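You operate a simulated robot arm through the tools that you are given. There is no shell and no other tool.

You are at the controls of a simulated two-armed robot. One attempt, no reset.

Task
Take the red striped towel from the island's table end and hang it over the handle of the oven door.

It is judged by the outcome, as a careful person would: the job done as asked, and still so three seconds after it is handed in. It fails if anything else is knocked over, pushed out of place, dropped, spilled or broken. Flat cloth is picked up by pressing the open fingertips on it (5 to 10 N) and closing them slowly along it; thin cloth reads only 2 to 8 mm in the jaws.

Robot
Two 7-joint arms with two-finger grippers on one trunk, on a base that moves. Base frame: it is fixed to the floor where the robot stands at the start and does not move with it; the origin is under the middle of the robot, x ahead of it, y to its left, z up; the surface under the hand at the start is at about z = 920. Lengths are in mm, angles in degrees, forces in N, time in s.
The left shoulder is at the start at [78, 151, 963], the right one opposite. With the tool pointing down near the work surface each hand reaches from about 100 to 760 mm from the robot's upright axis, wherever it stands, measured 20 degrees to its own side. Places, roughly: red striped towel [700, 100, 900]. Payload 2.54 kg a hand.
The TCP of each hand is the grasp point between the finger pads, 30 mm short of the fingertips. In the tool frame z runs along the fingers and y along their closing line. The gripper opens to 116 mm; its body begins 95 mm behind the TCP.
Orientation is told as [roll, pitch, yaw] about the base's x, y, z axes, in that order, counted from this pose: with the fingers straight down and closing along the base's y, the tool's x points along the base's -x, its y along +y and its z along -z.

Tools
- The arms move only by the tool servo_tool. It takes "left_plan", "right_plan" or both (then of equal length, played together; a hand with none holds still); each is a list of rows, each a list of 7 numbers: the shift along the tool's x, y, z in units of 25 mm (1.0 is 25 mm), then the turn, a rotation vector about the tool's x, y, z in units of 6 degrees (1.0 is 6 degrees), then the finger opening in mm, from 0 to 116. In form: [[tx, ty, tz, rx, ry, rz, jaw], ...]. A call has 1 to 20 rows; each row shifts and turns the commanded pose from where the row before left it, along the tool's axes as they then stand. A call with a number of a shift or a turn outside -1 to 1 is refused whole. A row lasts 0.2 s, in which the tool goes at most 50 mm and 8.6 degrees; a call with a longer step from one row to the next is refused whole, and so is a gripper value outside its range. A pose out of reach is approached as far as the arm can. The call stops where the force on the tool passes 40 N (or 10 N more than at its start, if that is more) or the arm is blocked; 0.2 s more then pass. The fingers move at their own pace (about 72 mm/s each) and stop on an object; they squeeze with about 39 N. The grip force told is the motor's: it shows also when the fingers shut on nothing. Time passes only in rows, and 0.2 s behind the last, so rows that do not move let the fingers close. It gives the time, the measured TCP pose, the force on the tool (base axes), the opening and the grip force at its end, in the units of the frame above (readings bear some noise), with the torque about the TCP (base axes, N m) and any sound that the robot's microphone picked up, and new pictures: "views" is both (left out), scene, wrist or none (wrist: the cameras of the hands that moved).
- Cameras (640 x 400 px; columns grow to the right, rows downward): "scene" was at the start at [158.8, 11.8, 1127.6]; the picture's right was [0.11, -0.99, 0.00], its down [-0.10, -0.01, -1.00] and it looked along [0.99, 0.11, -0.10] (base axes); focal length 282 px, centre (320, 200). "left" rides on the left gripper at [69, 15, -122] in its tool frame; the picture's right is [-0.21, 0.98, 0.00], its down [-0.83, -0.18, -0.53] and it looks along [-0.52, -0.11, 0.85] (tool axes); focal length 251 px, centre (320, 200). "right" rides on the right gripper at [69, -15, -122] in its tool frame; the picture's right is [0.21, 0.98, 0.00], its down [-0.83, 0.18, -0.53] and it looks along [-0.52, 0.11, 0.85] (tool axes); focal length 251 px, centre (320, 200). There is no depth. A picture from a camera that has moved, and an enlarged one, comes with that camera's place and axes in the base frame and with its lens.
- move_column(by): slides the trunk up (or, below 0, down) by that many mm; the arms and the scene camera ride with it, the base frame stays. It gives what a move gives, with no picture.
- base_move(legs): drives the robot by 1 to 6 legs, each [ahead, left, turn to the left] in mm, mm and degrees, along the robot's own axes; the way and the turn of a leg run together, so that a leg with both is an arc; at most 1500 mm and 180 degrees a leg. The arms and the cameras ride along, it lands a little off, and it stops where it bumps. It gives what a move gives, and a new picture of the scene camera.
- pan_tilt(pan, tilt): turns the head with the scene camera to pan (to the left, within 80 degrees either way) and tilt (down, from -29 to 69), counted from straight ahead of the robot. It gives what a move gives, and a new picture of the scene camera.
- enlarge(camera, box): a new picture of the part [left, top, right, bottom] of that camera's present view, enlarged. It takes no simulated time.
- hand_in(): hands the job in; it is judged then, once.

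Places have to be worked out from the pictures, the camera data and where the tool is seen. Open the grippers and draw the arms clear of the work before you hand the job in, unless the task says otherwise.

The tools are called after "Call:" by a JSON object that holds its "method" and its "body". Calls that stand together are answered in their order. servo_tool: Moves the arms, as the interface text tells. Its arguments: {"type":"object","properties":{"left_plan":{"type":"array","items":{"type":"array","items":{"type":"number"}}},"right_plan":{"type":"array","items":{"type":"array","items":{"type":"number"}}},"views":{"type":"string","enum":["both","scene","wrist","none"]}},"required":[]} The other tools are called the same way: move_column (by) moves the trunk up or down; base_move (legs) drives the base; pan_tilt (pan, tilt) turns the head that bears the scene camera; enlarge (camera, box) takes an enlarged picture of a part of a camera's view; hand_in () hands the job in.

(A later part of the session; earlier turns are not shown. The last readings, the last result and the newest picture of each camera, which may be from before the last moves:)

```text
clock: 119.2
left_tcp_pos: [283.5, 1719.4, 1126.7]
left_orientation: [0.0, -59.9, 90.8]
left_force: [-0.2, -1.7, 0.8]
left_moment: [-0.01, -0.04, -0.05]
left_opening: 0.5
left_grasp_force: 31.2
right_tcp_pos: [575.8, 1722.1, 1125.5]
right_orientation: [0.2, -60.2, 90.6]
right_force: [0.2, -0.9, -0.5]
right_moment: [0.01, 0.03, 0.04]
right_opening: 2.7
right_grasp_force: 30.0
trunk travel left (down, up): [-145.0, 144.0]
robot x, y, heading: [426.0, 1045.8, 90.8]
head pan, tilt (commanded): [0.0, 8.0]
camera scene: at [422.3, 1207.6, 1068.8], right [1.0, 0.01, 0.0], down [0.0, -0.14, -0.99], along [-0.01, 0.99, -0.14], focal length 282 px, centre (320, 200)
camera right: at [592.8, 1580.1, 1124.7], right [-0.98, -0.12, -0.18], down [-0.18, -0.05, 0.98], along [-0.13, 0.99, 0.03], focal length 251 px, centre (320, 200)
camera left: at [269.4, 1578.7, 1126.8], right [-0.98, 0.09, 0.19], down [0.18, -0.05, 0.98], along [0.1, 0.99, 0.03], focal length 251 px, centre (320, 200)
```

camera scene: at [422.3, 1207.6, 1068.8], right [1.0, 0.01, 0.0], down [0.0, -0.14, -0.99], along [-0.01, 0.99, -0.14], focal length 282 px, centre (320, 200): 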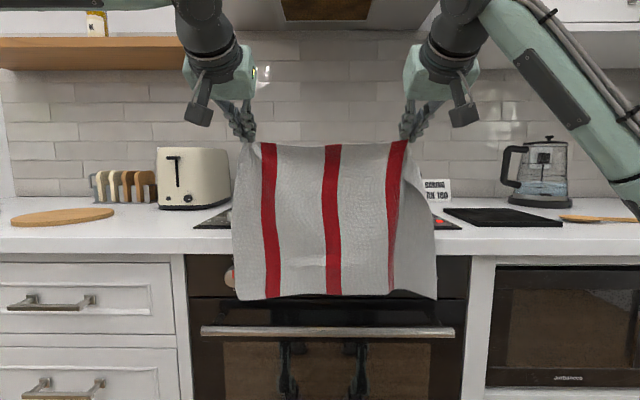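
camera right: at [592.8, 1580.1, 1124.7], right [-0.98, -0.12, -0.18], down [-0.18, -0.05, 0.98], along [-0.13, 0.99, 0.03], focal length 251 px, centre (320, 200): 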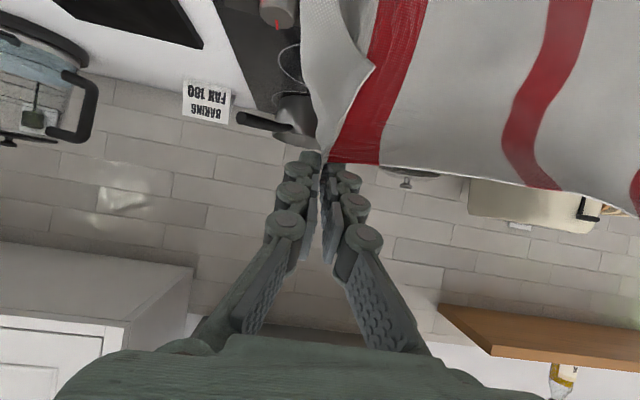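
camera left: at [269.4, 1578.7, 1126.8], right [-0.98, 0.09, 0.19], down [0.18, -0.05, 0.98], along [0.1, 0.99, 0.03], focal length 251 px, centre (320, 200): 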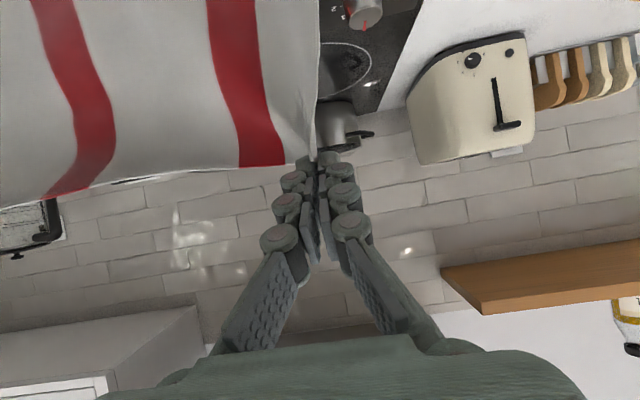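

The cloth now hangs over the gap at the counter edge, its bottom still above the bar. I'll press 12 mm further so the counter's edge holds it flat, then lower 60 mm and check where the bottom edge goes.

Call:
{"method": "servo_tool", "body": {"left_plan": [[-0.12, 0, 0.208, 0, 0, 0, 0], [-0.12, 0, 0.208, 0, 0, 0, 0], [0, 0, 0, 0, 0, 0, 0], [0, 0, 0, 0, 0, 0, 0]], "right_plan": [[-0.12, 0, 0.208, 0, 0, 0, 0], [-0.12, 0, 0.208, 0, 0, 0, 0], [0, 0, 0, 0, 0, 0, 0], [0, 0, 0, 0, 0, 0, 0]], "views": "none"}}

Call:
{"method": "move_column", "body": {"by": -55}}

Call:
{"method": "pan_tilt", "body": {"pan": 0, "tilt": 20}}

```text
clock: 120.2
left_tcp_pos: [283.1, 1730.7, 1125.7]
left_orientation: [-0.1, -60.1, 91.0]
left_force: [-0.1, -0.2, -0.4]
left_moment: [0.04, 0.0, 0.0]
left_opening: 0.0
left_grasp_force: 26.5
right_tcp_pos: [576.6, 1732.2, 1123.9]
right_orientation: [0.1, -60.1, 90.6]
right_force: [-0.1, -2.7, 2.1]
right_moment: [0.0, -0.02, 0.0]
right_opening: 0.0
right_grasp_force: 26.8
trunk travel left (down, up): [-145.0, 144.0]
robot x, y, heading: [428.3, 1046.5, 90.7]
head pan, tilt (commanded): [0.0, 8.0]
```

```text
clock: 121.1
left_tcp_pos: [283.0, 1730.9, 1070.8]
left_orientation: [-0.1, -60.1, 90.9]
left_force: [1.2, 0.0, -0.6]
left_moment: [-0.01, -0.03, -0.01]
left_opening: 2.3
left_grasp_force: 31.2
right_tcp_pos: [577.3, 1733.7, 1070.2]
right_orientation: [0.2, -60.0, 90.7]
right_force: [-0.6, -2.1, -0.4]
right_moment: [0.01, 0.03, -0.04]
right_opening: 2.5
right_grasp_force: 36.1
trunk travel left (down, up): [-90.0, 199.0]
robot x, y, heading: [423.3, 1045.4, 90.5]
head pan, tilt (commanded): [0.0, 8.0]
```

```text
clock: 121.8
left_tcp_pos: [282.3, 1732.0, 1071.7]
left_orientation: [-0.1, -60.0, 90.8]
left_force: [0.1, -2.8, 0.5]
left_moment: [0.01, 0.0, -0.04]
left_opening: 0.5
left_grasp_force: 31.4
right_tcp_pos: [577.8, 1733.8, 1071.1]
right_orientation: [0.2, -60.2, 90.5]
right_force: [0.7, 0.4, 0.0]
right_moment: [0.0, 0.01, 0.04]
right_opening: 2.8
right_grasp_force: 30.3
trunk travel left (down, up): [-90.0, 199.0]
robot x, y, heading: [425.9, 1042.9, 90.7]
head pan, tilt (commanded): [0.0, 20.0]
camera scene: at [422.3, 1208.1, 994.3], right [1.0, 0.01, 0.0], down [0.0, -0.34, -0.94], along [-0.01, 0.94, -0.34], focal length 282 px, centre (320, 200)
```

scene: 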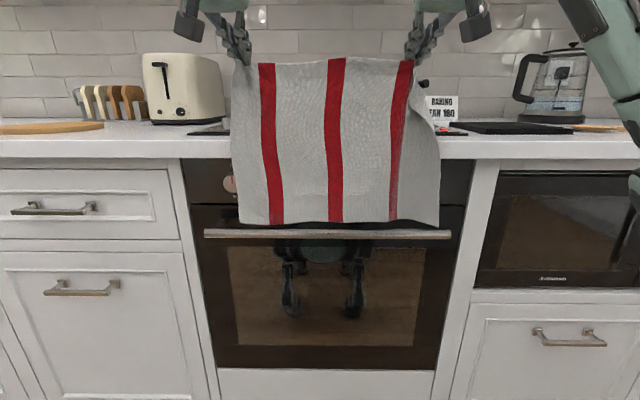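

The bottom edge hangs just above the bar line. I'll enlarge to see whether it is behind the bar.

Call:
{"method": "enlarge", "body": {"camera": "scene", "box": [190, 150, 350, 250]}}

Call:
{"method": "enlarge", "body": {"camera": "scene", "box": [320, 150, 480, 250]}}

Call:
{"method": "enlarge", "body": {"camera": "left", "box": [0, 0, 640, 400]}}

Call:
{"method": "enlarge", "body": {"camera": "right", "box": [0, 0, 640, 400]}}

```text
4.00 times, centred on (270, 200) of scene
camera zoom: at [422.3, 1208.1, 994.3], right [1.0, 0.01, 0.0], down [0.0, -0.34, -0.94], along [-0.01, 0.94, -0.34], focal length 1130 px, centre (520, 200)
```

zoom: 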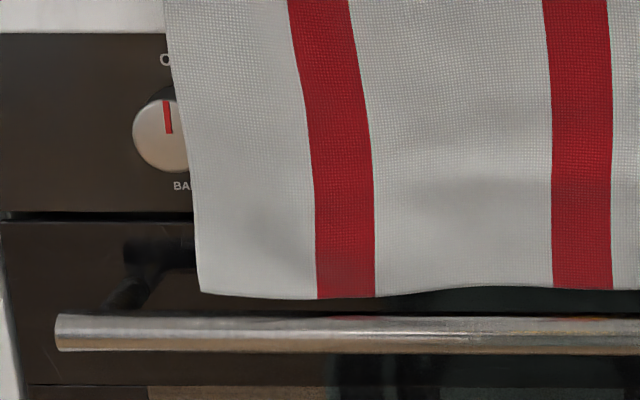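

```text
4.00 times, centred on (400, 200) of scene
camera zoom: at [422.3, 1208.1, 994.3], right [1.0, 0.01, 0.0], down [0.0, -0.34, -0.94], along [-0.01, 0.94, -0.34], focal length 1130 px, centre (0, 200)
```

zoom: 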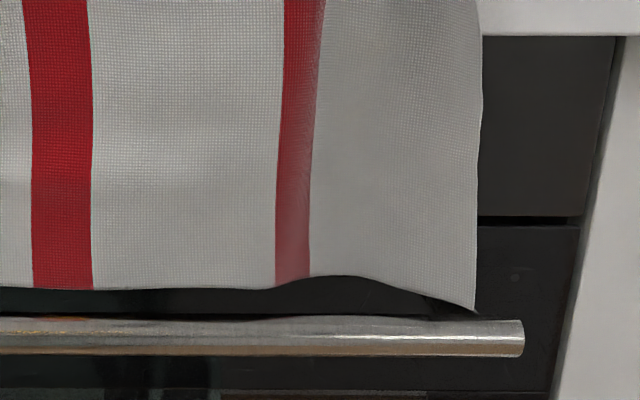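

```text
1.00 times, centred on (320, 200) of left (not enlarged: the box is as wide or as high as the picture)
camera zoom: at [269.2, 1590.9, 1072.1], right [-0.98, 0.09, 0.19], down [0.18, -0.05, 0.98], along [0.1, 0.99, 0.03], focal length 251 px, centre (320, 200)
```

zoom: 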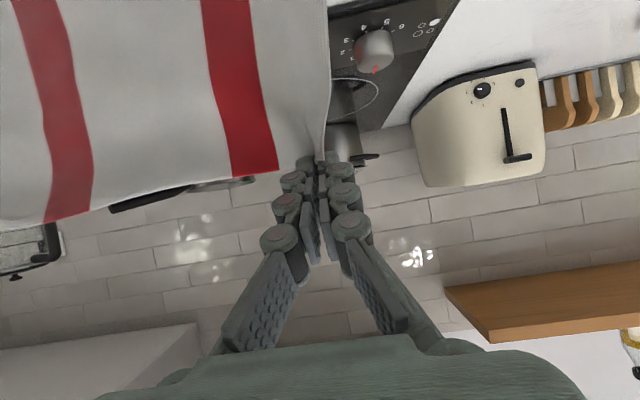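

```text
1.00 times, centred on (320, 200) of right (not enlarged: the box is as wide or as high as the picture)
camera zoom: at [592.8, 1591.6, 1069.9], right [-0.98, -0.12, -0.18], down [-0.18, -0.05, 0.98], along [-0.13, 0.99, 0.03], focal length 251 px, centre (320, 200)
```

zoom: 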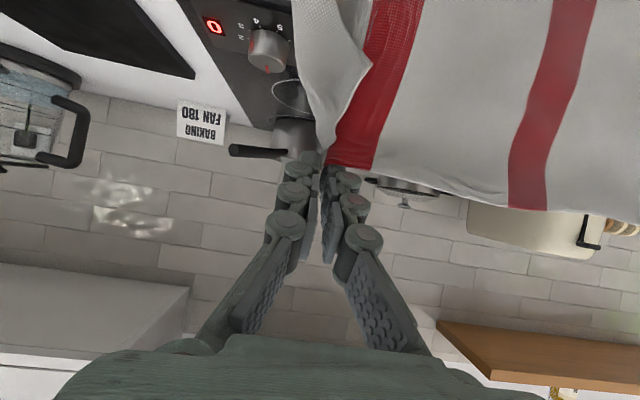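

Bottom edge is about 10 mm above the bar. I'll lower another 25 mm and check that the bar occludes the cloth edge.

Call:
{"method": "move_column", "body": {"by": -25}}

Call:
{"method": "enlarge", "body": {"camera": "scene", "box": [160, 100, 480, 300]}}

```text
clock: 122.6
left_tcp_pos: [282.8, 1731.3, 1046.8]
left_orientation: [-0.1, -60.0, 90.9]
left_force: [1.6, -1.0, -0.2]
left_moment: [-0.01, -0.01, -0.05]
left_opening: 0.3
left_grasp_force: 26.6
right_tcp_pos: [576.6, 1733.2, 1045.8]
right_orientation: [0.1, -60.2, 90.6]
right_force: [-1.1, 1.7, -0.6]
right_moment: [-0.04, -0.02, -0.04]
right_opening: 4.2
right_grasp_force: 36.1
trunk travel left (down, up): [-65.0, 224.0]
robot x, y, heading: [427.6, 1049.0, 90.9]
head pan, tilt (commanded): [0.0, 20.0]
```

```text
2.00 times, centred on (320, 200) of scene
camera zoom: at [422.3, 1208.0, 969.3], right [1.0, 0.01, 0.0], down [0.0, -0.34, -0.94], along [-0.01, 0.94, -0.34], focal length 565 px, centre (320, 200)
```

zoom: 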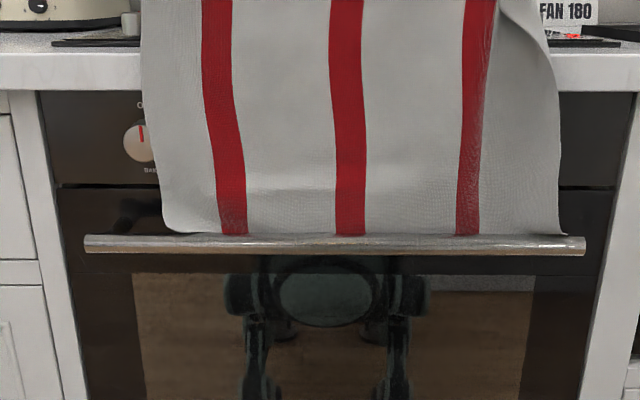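

The edge has reached the bar's top line; I'll zoom to see whether it's behind it or resting on it.

Call:
{"method": "enlarge", "body": {"camera": "scene", "box": [195, 180, 325, 240]}}

Call:
{"method": "enlarge", "body": {"camera": "scene", "box": [325, 180, 455, 240]}}

```text
4.92 times, centred on (260, 210) of scene
camera zoom: at [422.3, 1208.0, 969.3], right [1.0, 0.01, 0.0], down [0.0, -0.34, -0.94], along [-0.01, 0.94, -0.34], focal length 1390 px, centre (615, 151)
```

zoom: 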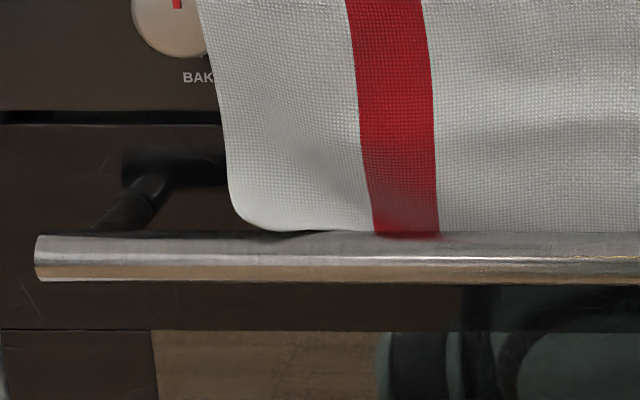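

```text
4.92 times, centred on (390, 210) of scene
camera zoom: at [422.3, 1208.0, 969.3], right [1.0, 0.01, 0.0], down [0.0, -0.34, -0.94], along [-0.01, 0.94, -0.34], focal length 1390 px, centre (-25, 151)
```

zoom: 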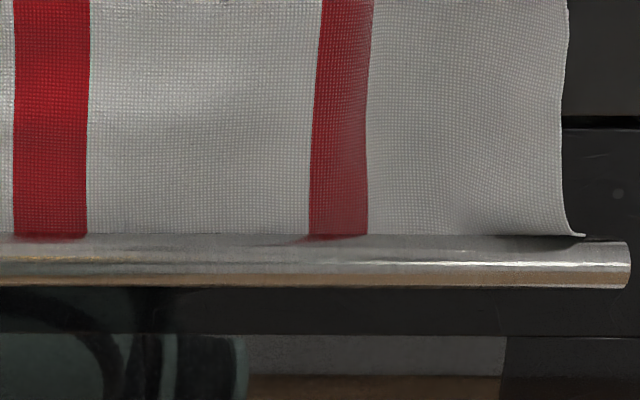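

The edge is landing on top of the bar, so the cloth hangs a little too near me. I'll raise 35 mm, move 25 mm further forward so the counter edge really backs the cloth, and lower again.

Call:
{"method": "move_column", "body": {"by": 35}}

Call:
{"method": "servo_tool", "body": {"left_plan": [[-0.25, 0, 0.433, 0, 0, 0, 0], [-0.25, 0, 0.433, 0, 0, 0, 0], [0, 0, 0, 0, 0, 0, 0], [0, 0, 0, 0, 0, 0, 0], [0, 0, 0, 0, 0, 0, 0]], "right_plan": [[-0.25, 0, 0.433, 0, 0, 0, 0], [-0.25, 0, 0.433, 0, 0, 0, 0], [0, 0, 0, 0, 0, 0, 0], [0, 0, 0, 0, 0, 0, 0], [0, 0, 0, 0, 0, 0, 0]], "views": "scene"}}

Call:
{"method": "enlarge", "body": {"camera": "scene", "box": [160, 50, 480, 250]}}

```text
clock: 123.3
left_tcp_pos: [282.1, 1732.2, 1081.4]
left_orientation: [-0.1, -60.0, 90.8]
left_force: [2.4, 0.8, -0.7]
left_moment: [0.0, -0.17, -0.33]
left_opening: 1.2
left_grasp_force: 28.6
right_tcp_pos: [576.2, 1733.6, 1080.5]
right_orientation: [0.1, -60.0, 90.7]
right_force: [-0.5, -3.2, 1.3]
right_moment: [0.01, 0.02, 0.07]
right_opening: 1.4
right_grasp_force: 34.0
trunk travel left (down, up): [-100.0, 189.0]
robot x, y, heading: [429.3, 1045.9, 90.7]
head pan, tilt (commanded): [0.0, 20.0]
```

```text
clock: 124.5
left_tcp_pos: [276.4, 1737.6, 1082.2]
left_orientation: [0.0, -60.0, 90.9]
left_force: [0.7, -1.2, 0.7]
left_moment: [0.02, -0.02, -0.05]
left_opening: 0.2
left_grasp_force: 27.3
left hand out of reach, approached as far as the arm can: row 1, 2
right_tcp_pos: [578.3, 1758.1, 1080.4]
right_orientation: [0.2, -60.1, 90.5]
right_force: [0.0, 0.6, -0.9]
right_moment: [-0.01, 0.04, 0.07]
right_opening: 2.8
right_grasp_force: 30.2
trunk travel left (down, up): [-100.0, 189.0]
robot x, y, heading: [423.1, 1047.9, 90.9]
head pan, tilt (commanded): [0.0, 20.0]
camera scene: at [422.3, 1208.2, 1004.2], right [1.0, 0.01, 0.0], down [0.0, -0.34, -0.94], along [-0.01, 0.94, -0.34], focal length 282 px, centre (320, 200)
```

scene: 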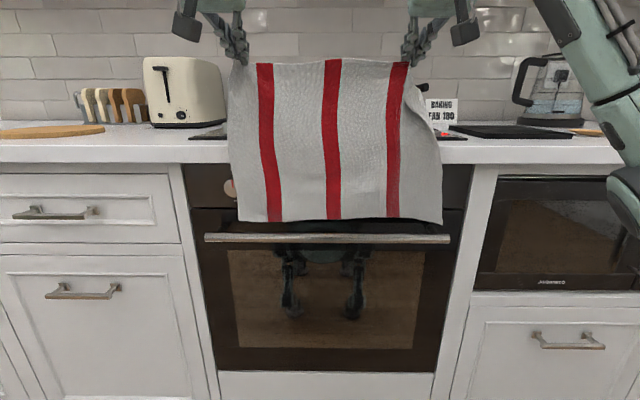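

```text
2.00 times, centred on (320, 150) of scene
camera zoom: at [422.3, 1208.2, 1004.2], right [1.0, 0.01, 0.0], down [0.0, -0.34, -0.94], along [-0.01, 0.94, -0.34], focal length 565 px, centre (320, 300)
```

zoom: 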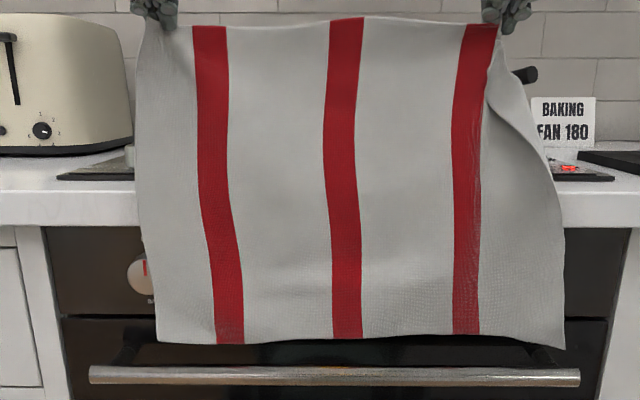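

The left arm is at its reach limit here. I'll nudge the base 15 mm forward and straighten its heading by −0.8°, which brings the left hand forward too.

Call:
{"method": "base_move", "body": {"legs": [[18, 0, -0.8]]}}

```text
clock: 125.3
left_tcp_pos: [286.6, 1758.3, 1080.5]
left_orientation: [0.0, -60.0, 90.1]
left_force: [0.7, 1.5, -1.6]
left_moment: [-0.01, 0.04, 0.0]
left_opening: 2.7
left_grasp_force: 32.3
right_tcp_pos: [586.8, 1773.7, 1080.2]
right_orientation: [0.2, -59.9, 89.8]
right_force: [1.5, -2.9, 1.1]
right_moment: [0.0, 0.02, -0.03]
right_opening: 2.3
right_grasp_force: 35.4
trunk travel left (down, up): [-100.0, 189.0]
robot x, y, heading: [422.8, 1061.4, 89.9]
head pan, tilt (commanded): [0.0, 20.0]
camera scene: at [424.4, 1226.3, 1004.1], right [1.0, 0.0, 0.0], down [0.0, -0.34, -0.94], along [0.0, 0.94, -0.34], focal length 282 px, centre (320, 200)
```

scene: 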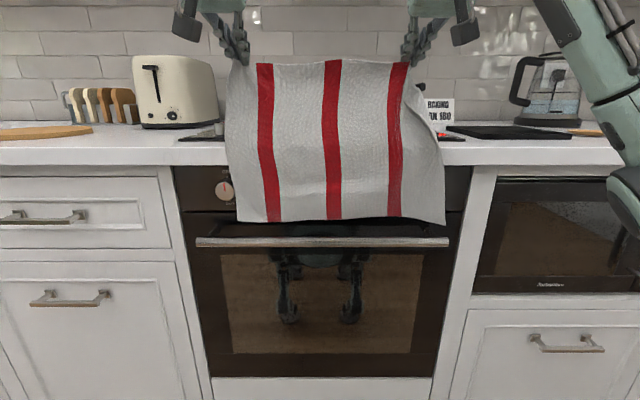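

The towel's full width now shows, spanning about x 257–676, too far right for the posts at 205–655. I'll shift both hands 30 mm left and even up the right hand (15 mm back).

Call:
{"method": "servo_tool", "body": {"left_plan": [[0, 0.6, 0, 0, 0, 0, 0], [0, 0.6, 0, 0, 0, 0, 0], [0, 0, 0, 0, 0, 0, 0], [0, 0, 0, 0, 0, 0, 0], [0, 0, 0, 0, 0, 0, 0]], "right_plan": [[0.15, 0.6, -0.26, 0, 0, 0, 0], [0.15, 0.6, -0.26, 0, 0, 0, 0], [0, 0, 0, 0, 0, 0, 0], [0, 0, 0, 0, 0, 0, 0], [0, 0, 0, 0, 0, 0, 0]], "views": "both"}}

Call:
{"method": "enlarge", "body": {"camera": "scene", "box": [160, 50, 480, 250]}}

```text
clock: 126.5
left_tcp_pos: [256.7, 1756.3, 1081.5]
left_orientation: [-0.2, -60.0, 90.1]
left_force: [1.3, 0.8, 0.8]
left_moment: [0.06, -0.06, -0.04]
left_opening: 0.2
left_grasp_force: 26.2
right_tcp_pos: [558.0, 1758.5, 1080.7]
right_orientation: [0.0, -60.0, 89.9]
right_force: [0.1, -3.5, -1.7]
right_moment: [-0.06, -0.04, -0.06]
right_opening: 2.5
right_grasp_force: 36.0
trunk travel left (down, up): [-100.0, 189.0]
robot x, y, heading: [421.9, 1063.6, 90.0]
head pan, tilt (commanded): [0.0, 20.0]
camera scene: at [424.4, 1226.1, 1004.2], right [1.0, 0.0, 0.0], down [0.0, -0.34, -0.94], along [0.0, 0.94, -0.34], focal length 282 px, centre (320, 200)
camera right: at [570.8, 1617.1, 1079.5], right [-0.98, -0.11, -0.18], down [-0.18, -0.05, 0.98], along [-0.11, 0.99, 0.03], focal length 251 px, centre (320, 200)
camera left: at [241.5, 1616.9, 1082.3], right [-0.98, 0.11, 0.19], down [0.18, -0.05, 0.98], along [0.11, 0.99, 0.03], focal length 251 px, centre (320, 200)
```

scene: 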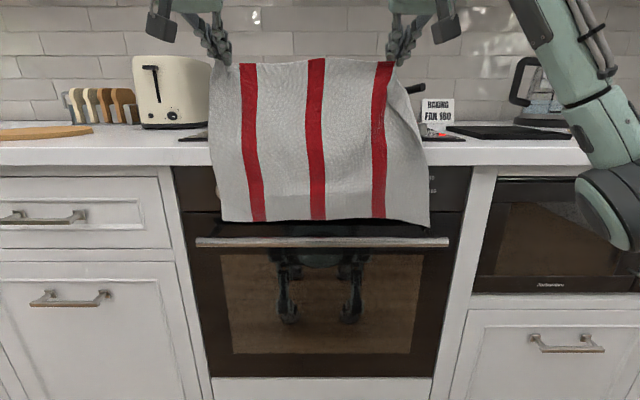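
right: 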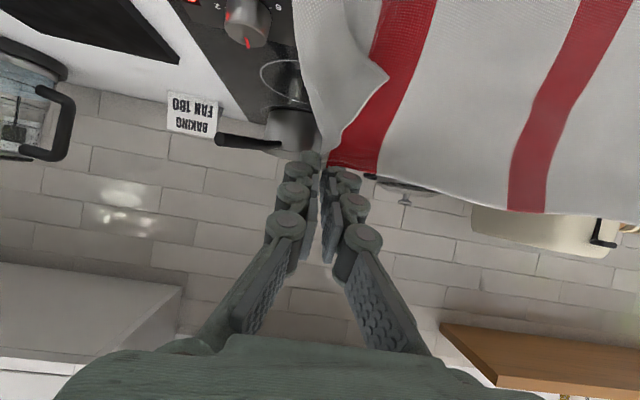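
left: 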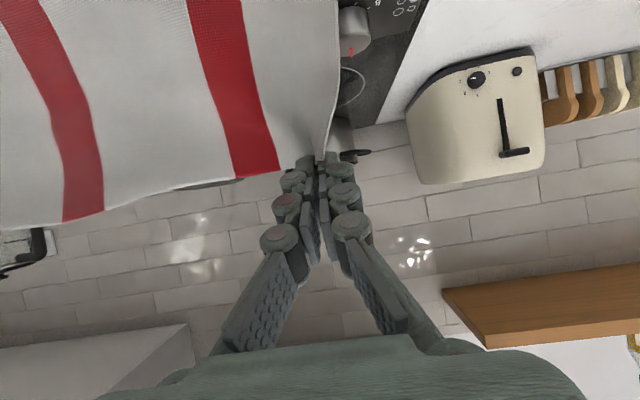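

```text
2.00 times, centred on (320, 150) of scene
camera zoom: at [424.4, 1226.1, 1004.2], right [1.0, 0.0, 0.0], down [0.0, -0.34, -0.94], along [0.0, 0.94, -0.34], focal length 565 px, centre (320, 300)
```

zoom: 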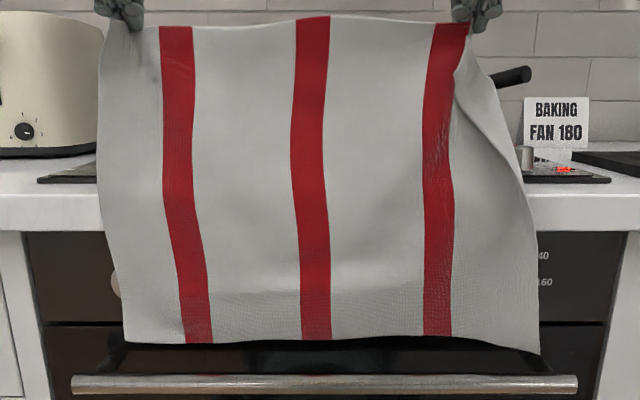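

The towel spans x≈228–645 now, between the posts, with hands at y≈1757. I'll lower 45 mm and look at the bottom edge again.

Call:
{"method": "move_column", "body": {"by": -45}}

Call:
{"method": "enlarge", "body": {"camera": "scene", "box": [160, 80, 480, 280]}}

Call:
{"method": "enlarge", "body": {"camera": "scene", "box": [185, 180, 315, 240]}}

Call:
{"method": "enlarge", "body": {"camera": "scene", "box": [315, 180, 445, 240]}}

```text
clock: 127.4
left_tcp_pos: [257.2, 1757.4, 1036.5]
left_orientation: [-0.1, -60.0, 90.1]
left_force: [0.4, -0.3, 0.6]
left_moment: [0.02, 0.0, 0.01]
left_opening: 2.0
left_grasp_force: 35.2
right_tcp_pos: [556.7, 1757.6, 1036.3]
right_orientation: [0.3, -60.1, 89.9]
right_force: [-1.5, 0.8, 0.6]
right_moment: [0.11, 0.03, -0.03]
right_opening: 2.3
right_grasp_force: 35.9
trunk travel left (down, up): [-55.0, 234.0]
robot x, y, heading: [424.5, 1062.1, 89.8]
head pan, tilt (commanded): [0.0, 20.0]
```

```text
2.00 times, centred on (320, 180) of scene
camera zoom: at [424.4, 1225.8, 959.4], right [1.0, 0.0, 0.0], down [0.0, -0.34, -0.94], along [0.0, 0.94, -0.34], focal length 565 px, centre (320, 240)
```

zoom: 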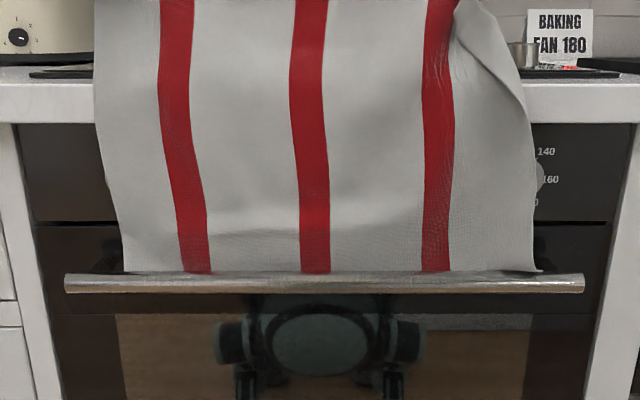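

```text
4.92 times, centred on (250, 210) of scene
camera zoom: at [424.4, 1225.8, 959.4], right [1.0, 0.0, 0.0], down [0.0, -0.34, -0.94], along [0.0, 0.94, -0.34], focal length 1390 px, centre (665, 151)
```

zoom: 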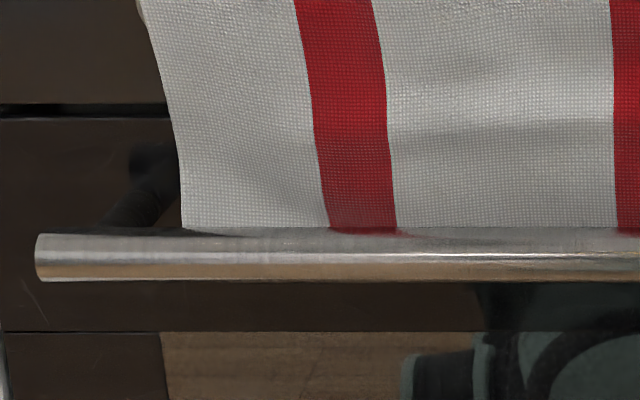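

```text
4.92 times, centred on (380, 210) of scene
camera zoom: at [424.4, 1225.8, 959.4], right [1.0, 0.0, 0.0], down [0.0, -0.34, -0.94], along [0.0, 0.94, -0.34], focal length 1390 px, centre (25, 151)
```

zoom: 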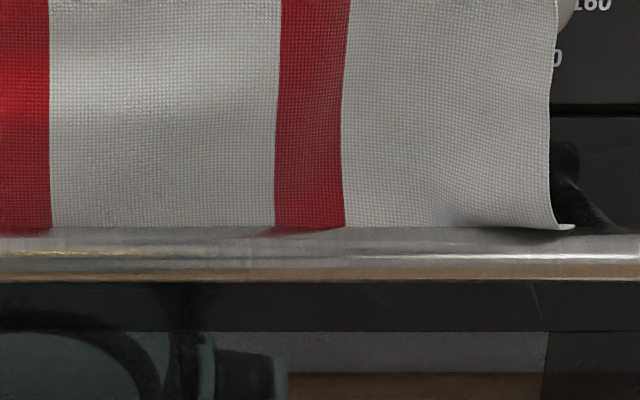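

It's ambiguous whether the edge is behind or on the bar. I'll lower 20 mm more, which will show buckling if it's resting on the bar.

Call:
{"method": "move_column", "body": {"by": -20}}

Call:
{"method": "enlarge", "body": {"camera": "scene", "box": [160, 80, 480, 280]}}

Call:
{"method": "enlarge", "body": {"camera": "scene", "box": [185, 170, 315, 230]}}

Call:
{"method": "enlarge", "body": {"camera": "scene", "box": [315, 170, 445, 230]}}

```text
clock: 128.1
left_tcp_pos: [256.7, 1756.8, 1017.4]
left_orientation: [-0.1, -60.0, 90.2]
left_force: [0.5, -3.1, 1.3]
left_moment: [0.0, -0.03, -0.04]
left_opening: 0.0
left_grasp_force: 28.7
right_tcp_pos: [556.0, 1758.1, 1015.6]
right_orientation: [0.1, -60.1, 89.7]
right_force: [0.0, -2.2, 0.5]
right_moment: [-0.02, -0.01, 0.0]
right_opening: 0.1
right_grasp_force: 26.5
trunk travel left (down, up): [-35.0, 254.0]
robot x, y, heading: [422.6, 1060.6, 89.9]
head pan, tilt (commanded): [0.0, 20.0]
```

```text
2.00 times, centred on (320, 180) of scene
camera zoom: at [424.4, 1225.8, 939.3], right [1.0, 0.0, 0.0], down [0.0, -0.34, -0.94], along [0.0, 0.94, -0.34], focal length 565 px, centre (320, 240)
```

zoom: 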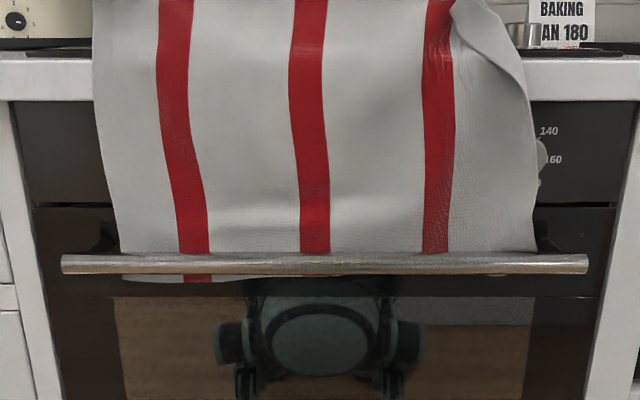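

```text
4.92 times, centred on (250, 200) of scene
camera zoom: at [424.4, 1225.8, 939.3], right [1.0, 0.0, 0.0], down [0.0, -0.34, -0.94], along [0.0, 0.94, -0.34], focal length 1390 px, centre (665, 200)
```

zoom: 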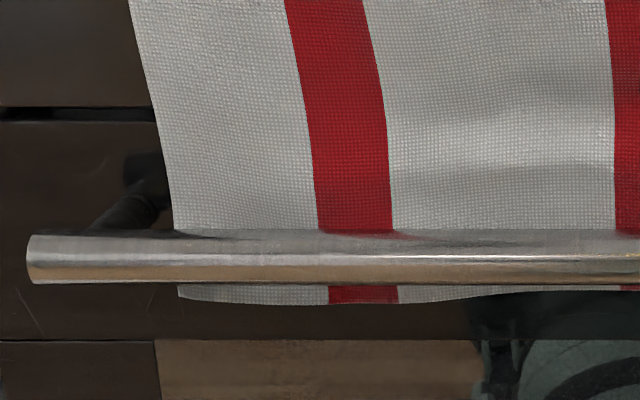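

```text
4.92 times, centred on (380, 200) of scene
camera zoom: at [424.4, 1225.8, 939.3], right [1.0, 0.0, 0.0], down [0.0, -0.34, -0.94], along [0.0, 0.94, -0.34], focal length 1390 px, centre (25, 200)
```

zoom: 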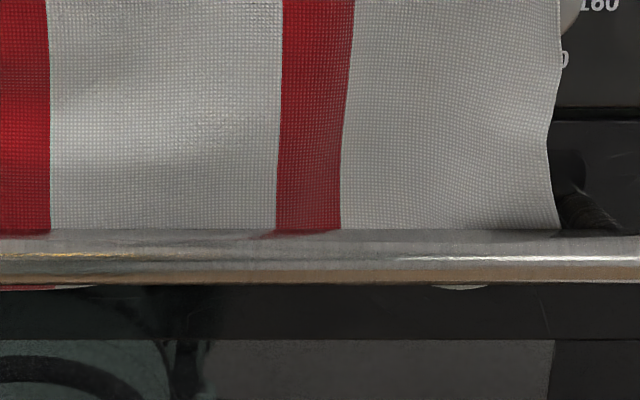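

The bottom edge now shows below the bar, behind it, along the whole width and between the posts. I'll continue lowering the last 35 mm of the trunk travel.

Call:
{"method": "move_column", "body": {"by": -34}}

Call:
{"method": "enlarge", "body": {"camera": "scene", "box": [160, 60, 480, 260]}}

```text
clock: 128.9
left_tcp_pos: [257.0, 1757.5, 982.7]
left_orientation: [-0.1, -60.0, 90.1]
left_force: [0.0, -3.2, 0.9]
left_moment: [0.03, -0.03, 0.04]
left_opening: 0.1
left_grasp_force: 28.3
right_tcp_pos: [557.5, 1757.7, 980.9]
right_orientation: [0.1, -60.1, 89.8]
right_force: [-0.6, 1.9, -0.7]
right_moment: [-0.02, -0.01, -0.01]
right_opening: 4.7
right_grasp_force: 34.2
trunk travel left (down, up): [-1.0, 288.0]
robot x, y, heading: [425.9, 1063.6, 90.1]
head pan, tilt (commanded): [0.0, 20.0]
```

```text
2.00 times, centred on (320, 160) of scene
camera zoom: at [424.4, 1225.9, 905.3], right [1.0, 0.0, 0.0], down [0.0, -0.34, -0.94], along [0.0, 0.94, -0.34], focal length 565 px, centre (320, 280)
```

zoom: 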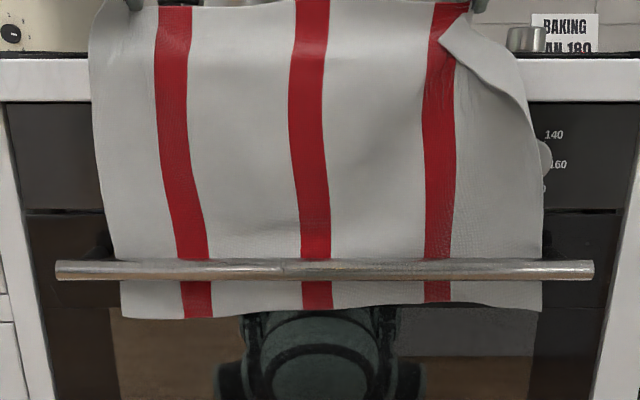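

The towel hangs ~50 mm below the bar behind it, evenly. Now with the arms: lower 20 mm, draw back 46 mm off the counter edge, then lower 65 mm more so about half the towel is behind the bar.

Call:
{"method": "servo_tool", "body": {"left_plan": [[0.346, 0, 0.2, 0, 0, 0, 0], [0.346, 0, 0.2, 0, 0, 0, 0], [0.307, 0, -0.531, 0, 0, 0, 0], [0.307, 0, -0.531, 0, 0, 0, 0], [0.307, 0, -0.531, 0, 0, 0, 0], [0.45, 0, 0.26, 0, 0, 0, 0], [0.45, 0, 0.26, 0, 0, 0, 0], [0.45, 0, 0.26, 0, 0, 0, 0], [0.45, 0, 0.26, 0, 0, 0, 0], [0.45, 0, 0.26, 0, 0, 0, 0], [0, 0, 0, 0, 0, 0, 0]], "right_plan": [[0.346, 0, 0.2, 0, 0, 0, 0], [0.346, 0, 0.2, 0, 0, 0, 0], [0.307, 0, -0.531, 0, 0, 0, 0], [0.307, 0, -0.531, 0, 0, 0, 0], [0.307, 0, -0.531, 0, 0, 0, 0], [0.45, 0, 0.26, 0, 0, 0, 0], [0.45, 0, 0.26, 0, 0, 0, 0], [0.45, 0, 0.26, 0, 0, 0, 0], [0.45, 0, 0.26, 0, 0, 0, 0], [0.45, 0, 0.26, 0, 0, 0, 0], [0, 0, 0, 0, 0, 0, 0]], "views": "both"}}

Call:
{"method": "enlarge", "body": {"camera": "scene", "box": [160, 60, 480, 260]}}

```text
clock: 131.3
left_tcp_pos: [256.6, 1711.9, 898.1]
left_orientation: [0.0, -60.0, 90.0]
left_force: [-0.5, 0.8, -0.6]
left_moment: [-0.02, 0.01, -0.02]
left_opening: 2.2
left_grasp_force: 30.8
right_tcp_pos: [556.2, 1712.3, 895.2]
right_orientation: [0.2, -60.1, 89.8]
right_force: [-0.5, -1.5, 0.8]
right_moment: [0.03, 0.0, -0.01]
right_opening: 0.6
right_grasp_force: 27.1
trunk travel left (down, up): [-1.0, 288.0]
robot x, y, heading: [424.5, 1065.2, 89.8]
head pan, tilt (commanded): [0.0, 20.0]
camera scene: at [424.4, 1226.1, 905.2], right [1.0, 0.0, 0.0], down [0.0, -0.34, -0.94], along [0.0, 0.94, -0.34], focal length 282 px, centre (320, 200)
camera right: at [570.8, 1571.5, 895.4], right [-0.98, -0.11, -0.18], down [-0.18, -0.05, 0.98], along [-0.11, 0.99, 0.03], focal length 251 px, centre (320, 200)
camera left: at [241.6, 1571.4, 898.6], right [-0.98, 0.11, 0.19], down [0.18, -0.05, 0.98], along [0.11, 0.99, 0.03], focal length 251 px, centre (320, 200)
```

scene: 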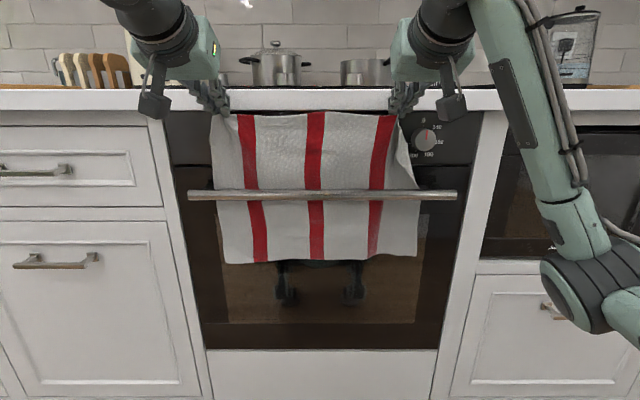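
right: 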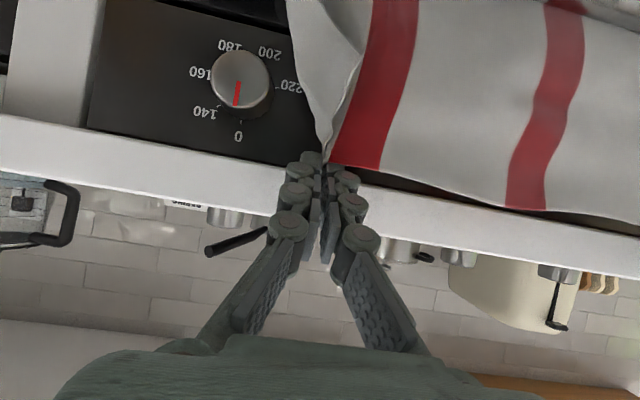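
left: 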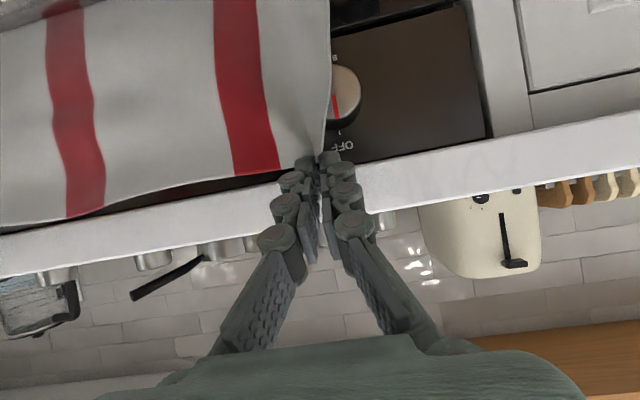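

```text
2.00 times, centred on (320, 160) of scene
camera zoom: at [424.4, 1226.1, 905.2], right [1.0, 0.0, 0.0], down [0.0, -0.34, -0.94], along [0.0, 0.94, -0.34], focal length 565 px, centre (320, 280)
```

zoom: 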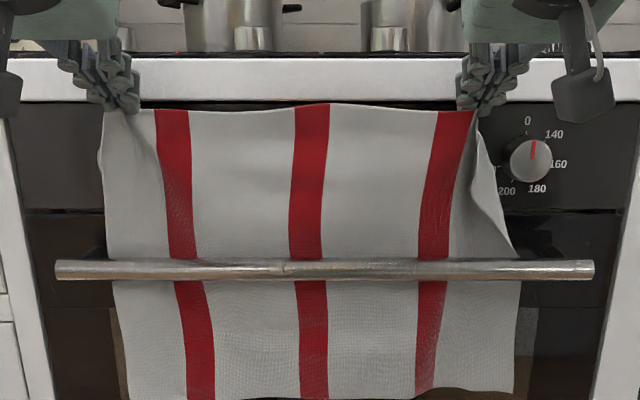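

About half the towel is now behind the bar (bottom at z≈577) and half above it. I'll draw the hands back 50 mm and start bringing them down in front of the bar.

Call:
{"method": "servo_tool", "body": {"left_plan": [[0.449, 0, -0.511, 0, 0, 0, 0], [0.449, 0, -0.511, 0, 0, 0, 0], [0.449, 0, -0.511, 0, 0, 0, 0], [0.71, 0, 0.41, 0, 0, 0, 0], [0.71, 0, 0.41, 0, 0, 0, 0], [0.71, 0, 0.41, 0, 0, 0, 0], [0.71, 0, 0.41, 0, 0, 0, 0], [0.71, 0, 0.41, 0, 0, 0, 0], [0, 0, 0, 0, 0, 0, 0]], "right_plan": [[0.449, 0, -0.511, 0, 0, 0, 0], [0.449, 0, -0.511, 0, 0, 0, 0], [0.449, 0, -0.511, 0, 0, 0, 0], [0.71, 0, 0.41, 0, 0, 0, 0], [0.71, 0, 0.41, 0, 0, 0, 0], [0.71, 0, 0.41, 0, 0, 0, 0], [0.71, 0, 0.41, 0, 0, 0, 0], [0.71, 0, 0.41, 0, 0, 0, 0], [0, 0, 0, 0, 0, 0, 0]], "views": "both"}}

```text
clock: 133.3
left_tcp_pos: [255.3, 1661.4, 785.3]
left_orientation: [-0.1, -60.1, 90.1]
left_force: [0.2, -1.3, 2.1]
left_moment: [0.04, -0.02, -0.01]
left_opening: 0.3
left_grasp_force: 31.2
right_tcp_pos: [556.6, 1662.5, 784.1]
right_orientation: [0.1, -60.1, 89.7]
right_force: [-0.5, -0.9, 1.1]
right_moment: [0.04, 0.02, -0.01]
right_opening: 0.7
right_grasp_force: 31.7
trunk travel left (down, up): [-1.0, 288.0]
robot x, y, heading: [424.4, 1063.7, 90.0]
head pan, tilt (commanded): [0.0, 20.0]
camera scene: at [424.4, 1226.1, 905.2], right [1.0, 0.0, 0.0], down [0.0, -0.34, -0.94], along [0.0, 0.94, -0.34], focal length 282 px, centre (320, 200)
camera right: at [571.1, 1521.4, 782.5], right [-0.98, -0.1, -0.18], down [-0.18, -0.05, 0.98], along [-0.11, 0.99, 0.03], focal length 251 px, centre (320, 200)
camera left: at [241.8, 1521.0, 785.8], right [-0.98, 0.11, 0.18], down [0.18, -0.05, 0.98], along [0.11, 0.99, 0.03], focal length 251 px, centre (320, 200)
```

scene: 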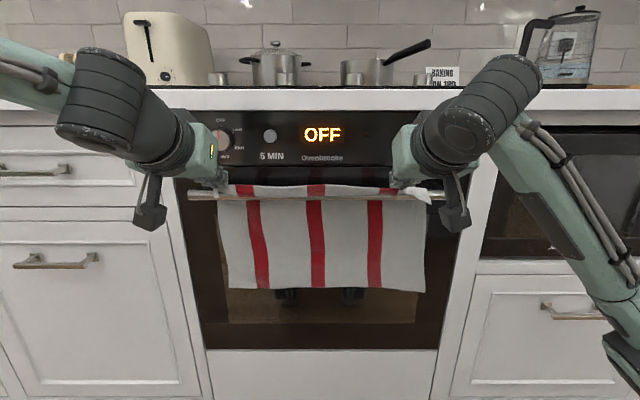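
right: 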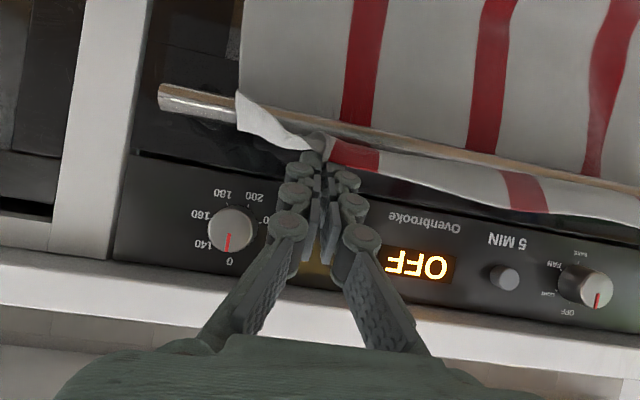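
left: 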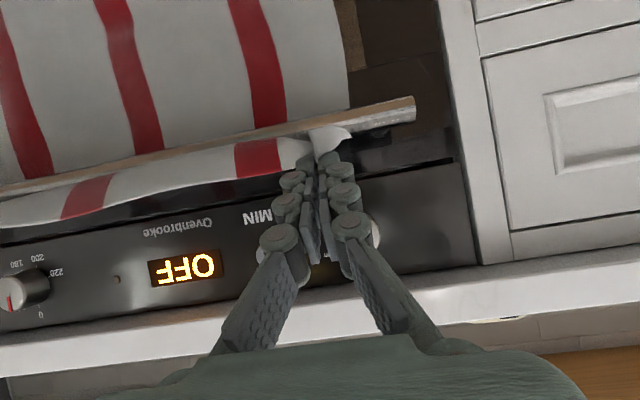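

The towel slid down behind the bar as I lowered (bottom now z≈504), leaving little in front. I'll pull the hands straight back ~90 mm to draw cloth forward over the bar again, then go down along an arc keeping it taut.

Call:
{"method": "servo_tool", "body": {"left_plan": [[0.372, 0, -0.644, 0, 0, 0, 0], [0.372, 0, -0.644, 0, 0, 0, 0], [0.372, 0, -0.644, 0, 0, 0, 0], [0.372, 0, -0.644, 0, 0, 0, 0], [0.372, 0, -0.644, 0, 0, 0, 0], [0, 0, 0, 0, 0, 0, 0], [0, 0, 0, 0, 0, 0, 0]], "right_plan": [[0.372, 0, -0.644, 0, 0, 0, 0], [0.372, 0, -0.644, 0, 0, 0, 0], [0.372, 0, -0.644, 0, 0, 0, 0], [0.372, 0, -0.644, 0, 0, 0, 0], [0.372, 0, -0.644, 0, 0, 0, 0], [0, 0, 0, 0, 0, 0, 0], [0, 0, 0, 0, 0, 0, 0]], "views": "both"}}

```text
clock: 134.9
left_tcp_pos: [256.6, 1568.6, 786.0]
left_orientation: [-0.1, -60.1, 90.0]
left_force: [-0.1, 1.7, -0.7]
left_moment: [-0.01, 0.0, -0.02]
left_opening: 2.6
left_grasp_force: 30.4
right_tcp_pos: [556.2, 1569.0, 784.3]
right_orientation: [0.2, -60.2, 89.7]
right_force: [-1.2, -0.4, 0.4]
right_moment: [-0.01, 0.01, 0.05]
right_opening: 1.2
right_grasp_force: 33.3
trunk travel left (down, up): [-1.0, 288.0]
robot x, y, heading: [423.4, 1063.6, 90.0]
head pan, tilt (commanded): [0.0, 20.0]
camera scene: at [424.4, 1226.0, 905.2], right [1.0, 0.0, 0.0], down [0.0, -0.34, -0.94], along [0.0, 0.94, -0.34], focal length 282 px, centre (320, 200)
camera right: at [570.7, 1428.0, 783.2], right [-0.98, -0.11, -0.18], down [-0.18, -0.05, 0.98], along [-0.11, 0.99, 0.03], focal length 251 px, centre (320, 200)
camera left: at [242.1, 1427.8, 786.0], right [-0.98, 0.11, 0.18], down [0.18, -0.05, 0.98], along [0.11, 0.99, 0.03], focal length 251 px, centre (320, 200)
```

scene: 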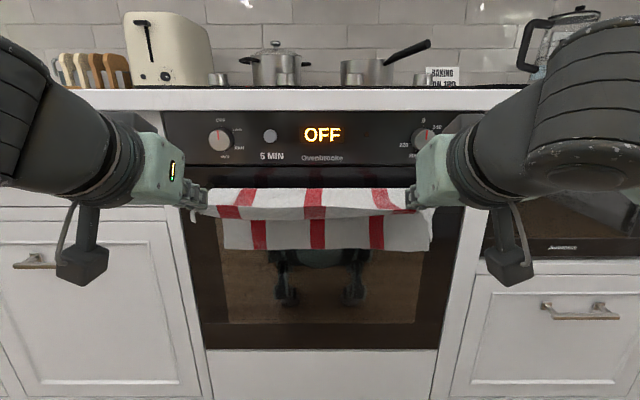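
right: 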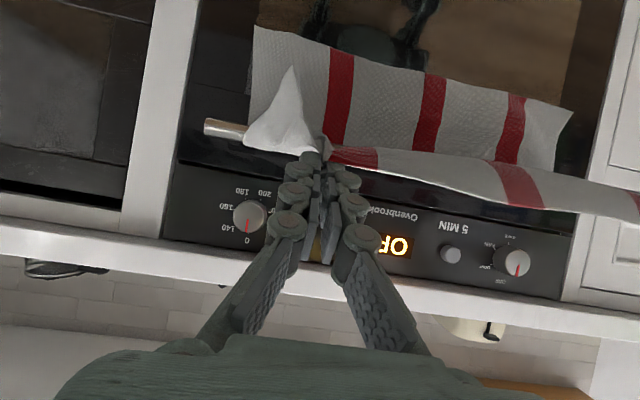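
left: 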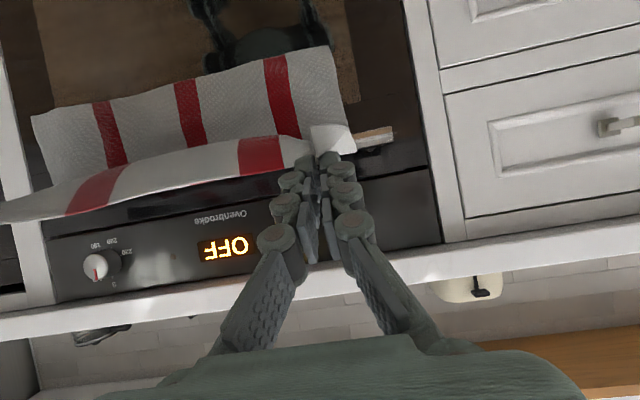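

The cloth now runs over the bar toward me, with ~124 mm hanging behind and ~140 mm in front. I'll swing the hands down around the bar along an arc of constant radius, first part.

Call:
{"method": "servo_tool", "body": {"left_plan": [[0.684, 0, 0.238, 0, 0, 0, 0], [0.654, 0, 0.322, 0, 0, 0, 0], [0.767, 0, 0.535, 0, 0, 0, 0], [0.66, 0, 0.658, 0, 0, 0, 0], [0.534, 0, 0.77, 0, 0, 0, 0], [0.394, 0, 0.846, 0, 0, 0, 0], [0, 0, 0, 0, 0, 0, 0]], "right_plan": [[0.684, 0, 0.238, 0, 0, 0, 0], [0.654, 0, 0.322, 0, 0, 0, 0], [0.767, 0, 0.535, 0, 0, 0, 0], [0.66, 0, 0.658, 0, 0, 0, 0], [0.534, 0, 0.77, 0, 0, 0, 0], [0.394, 0, 0.846, 0, 0, 0, 0], [0, 0, 0, 0, 0, 0, 0]], "views": "both"}}

```text
clock: 136.5
left_tcp_pos: [259.1, 1607.2, 669.7]
left_orientation: [0.0, -60.0, 90.1]
left_force: [0.5, -1.8, 1.6]
left_moment: [0.02, -0.02, -0.02]
left_opening: 0.0
left_grasp_force: 28.5
left hand out of reach, approached as far as the arm can: row 2, 3
right_tcp_pos: [554.6, 1600.0, 663.0]
right_orientation: [0.1, -60.1, 89.8]
right_force: [0.5, 1.2, -0.9]
right_moment: [0.01, -0.01, 0.0]
right_opening: 2.7
right_grasp_force: 31.7
right hand out of reach, approached as far as the arm can: row 3
trunk travel left (down, up): [-1.0, 288.0]
robot x, y, heading: [428.1, 1061.6, 89.7]
head pan, tilt (commanded): [0.0, 20.0]
camera scene: at [424.4, 1226.1, 905.2], right [1.0, 0.0, 0.0], down [0.0, -0.34, -0.94], along [0.0, 0.94, -0.34], focal length 282 px, centre (320, 200)
camera right: at [568.9, 1457.7, 662.0], right [-0.98, -0.11, -0.18], down [-0.18, -0.05, 0.98], along [-0.11, 0.99, 0.03], focal length 251 px, centre (320, 200)
camera left: at [244.2, 1466.5, 669.4], right [-0.98, 0.11, 0.19], down [0.18, -0.05, 0.98], along [0.11, 0.99, 0.03], focal length 251 px, centre (320, 200)
```

scene: 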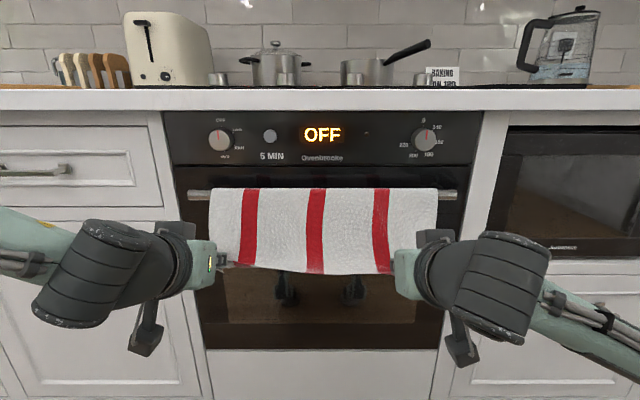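
right: 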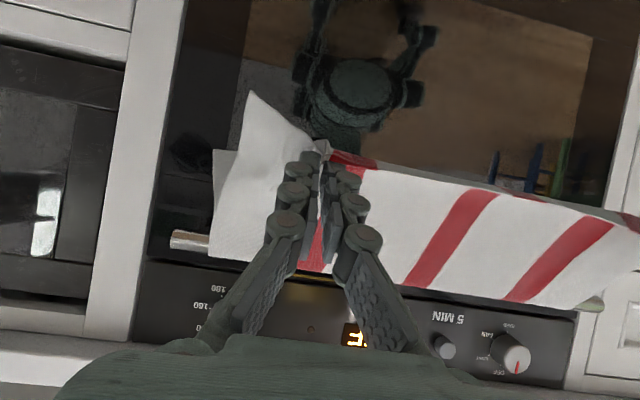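
left: 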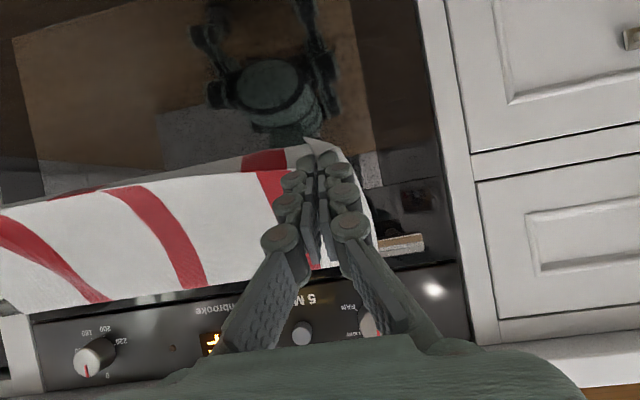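

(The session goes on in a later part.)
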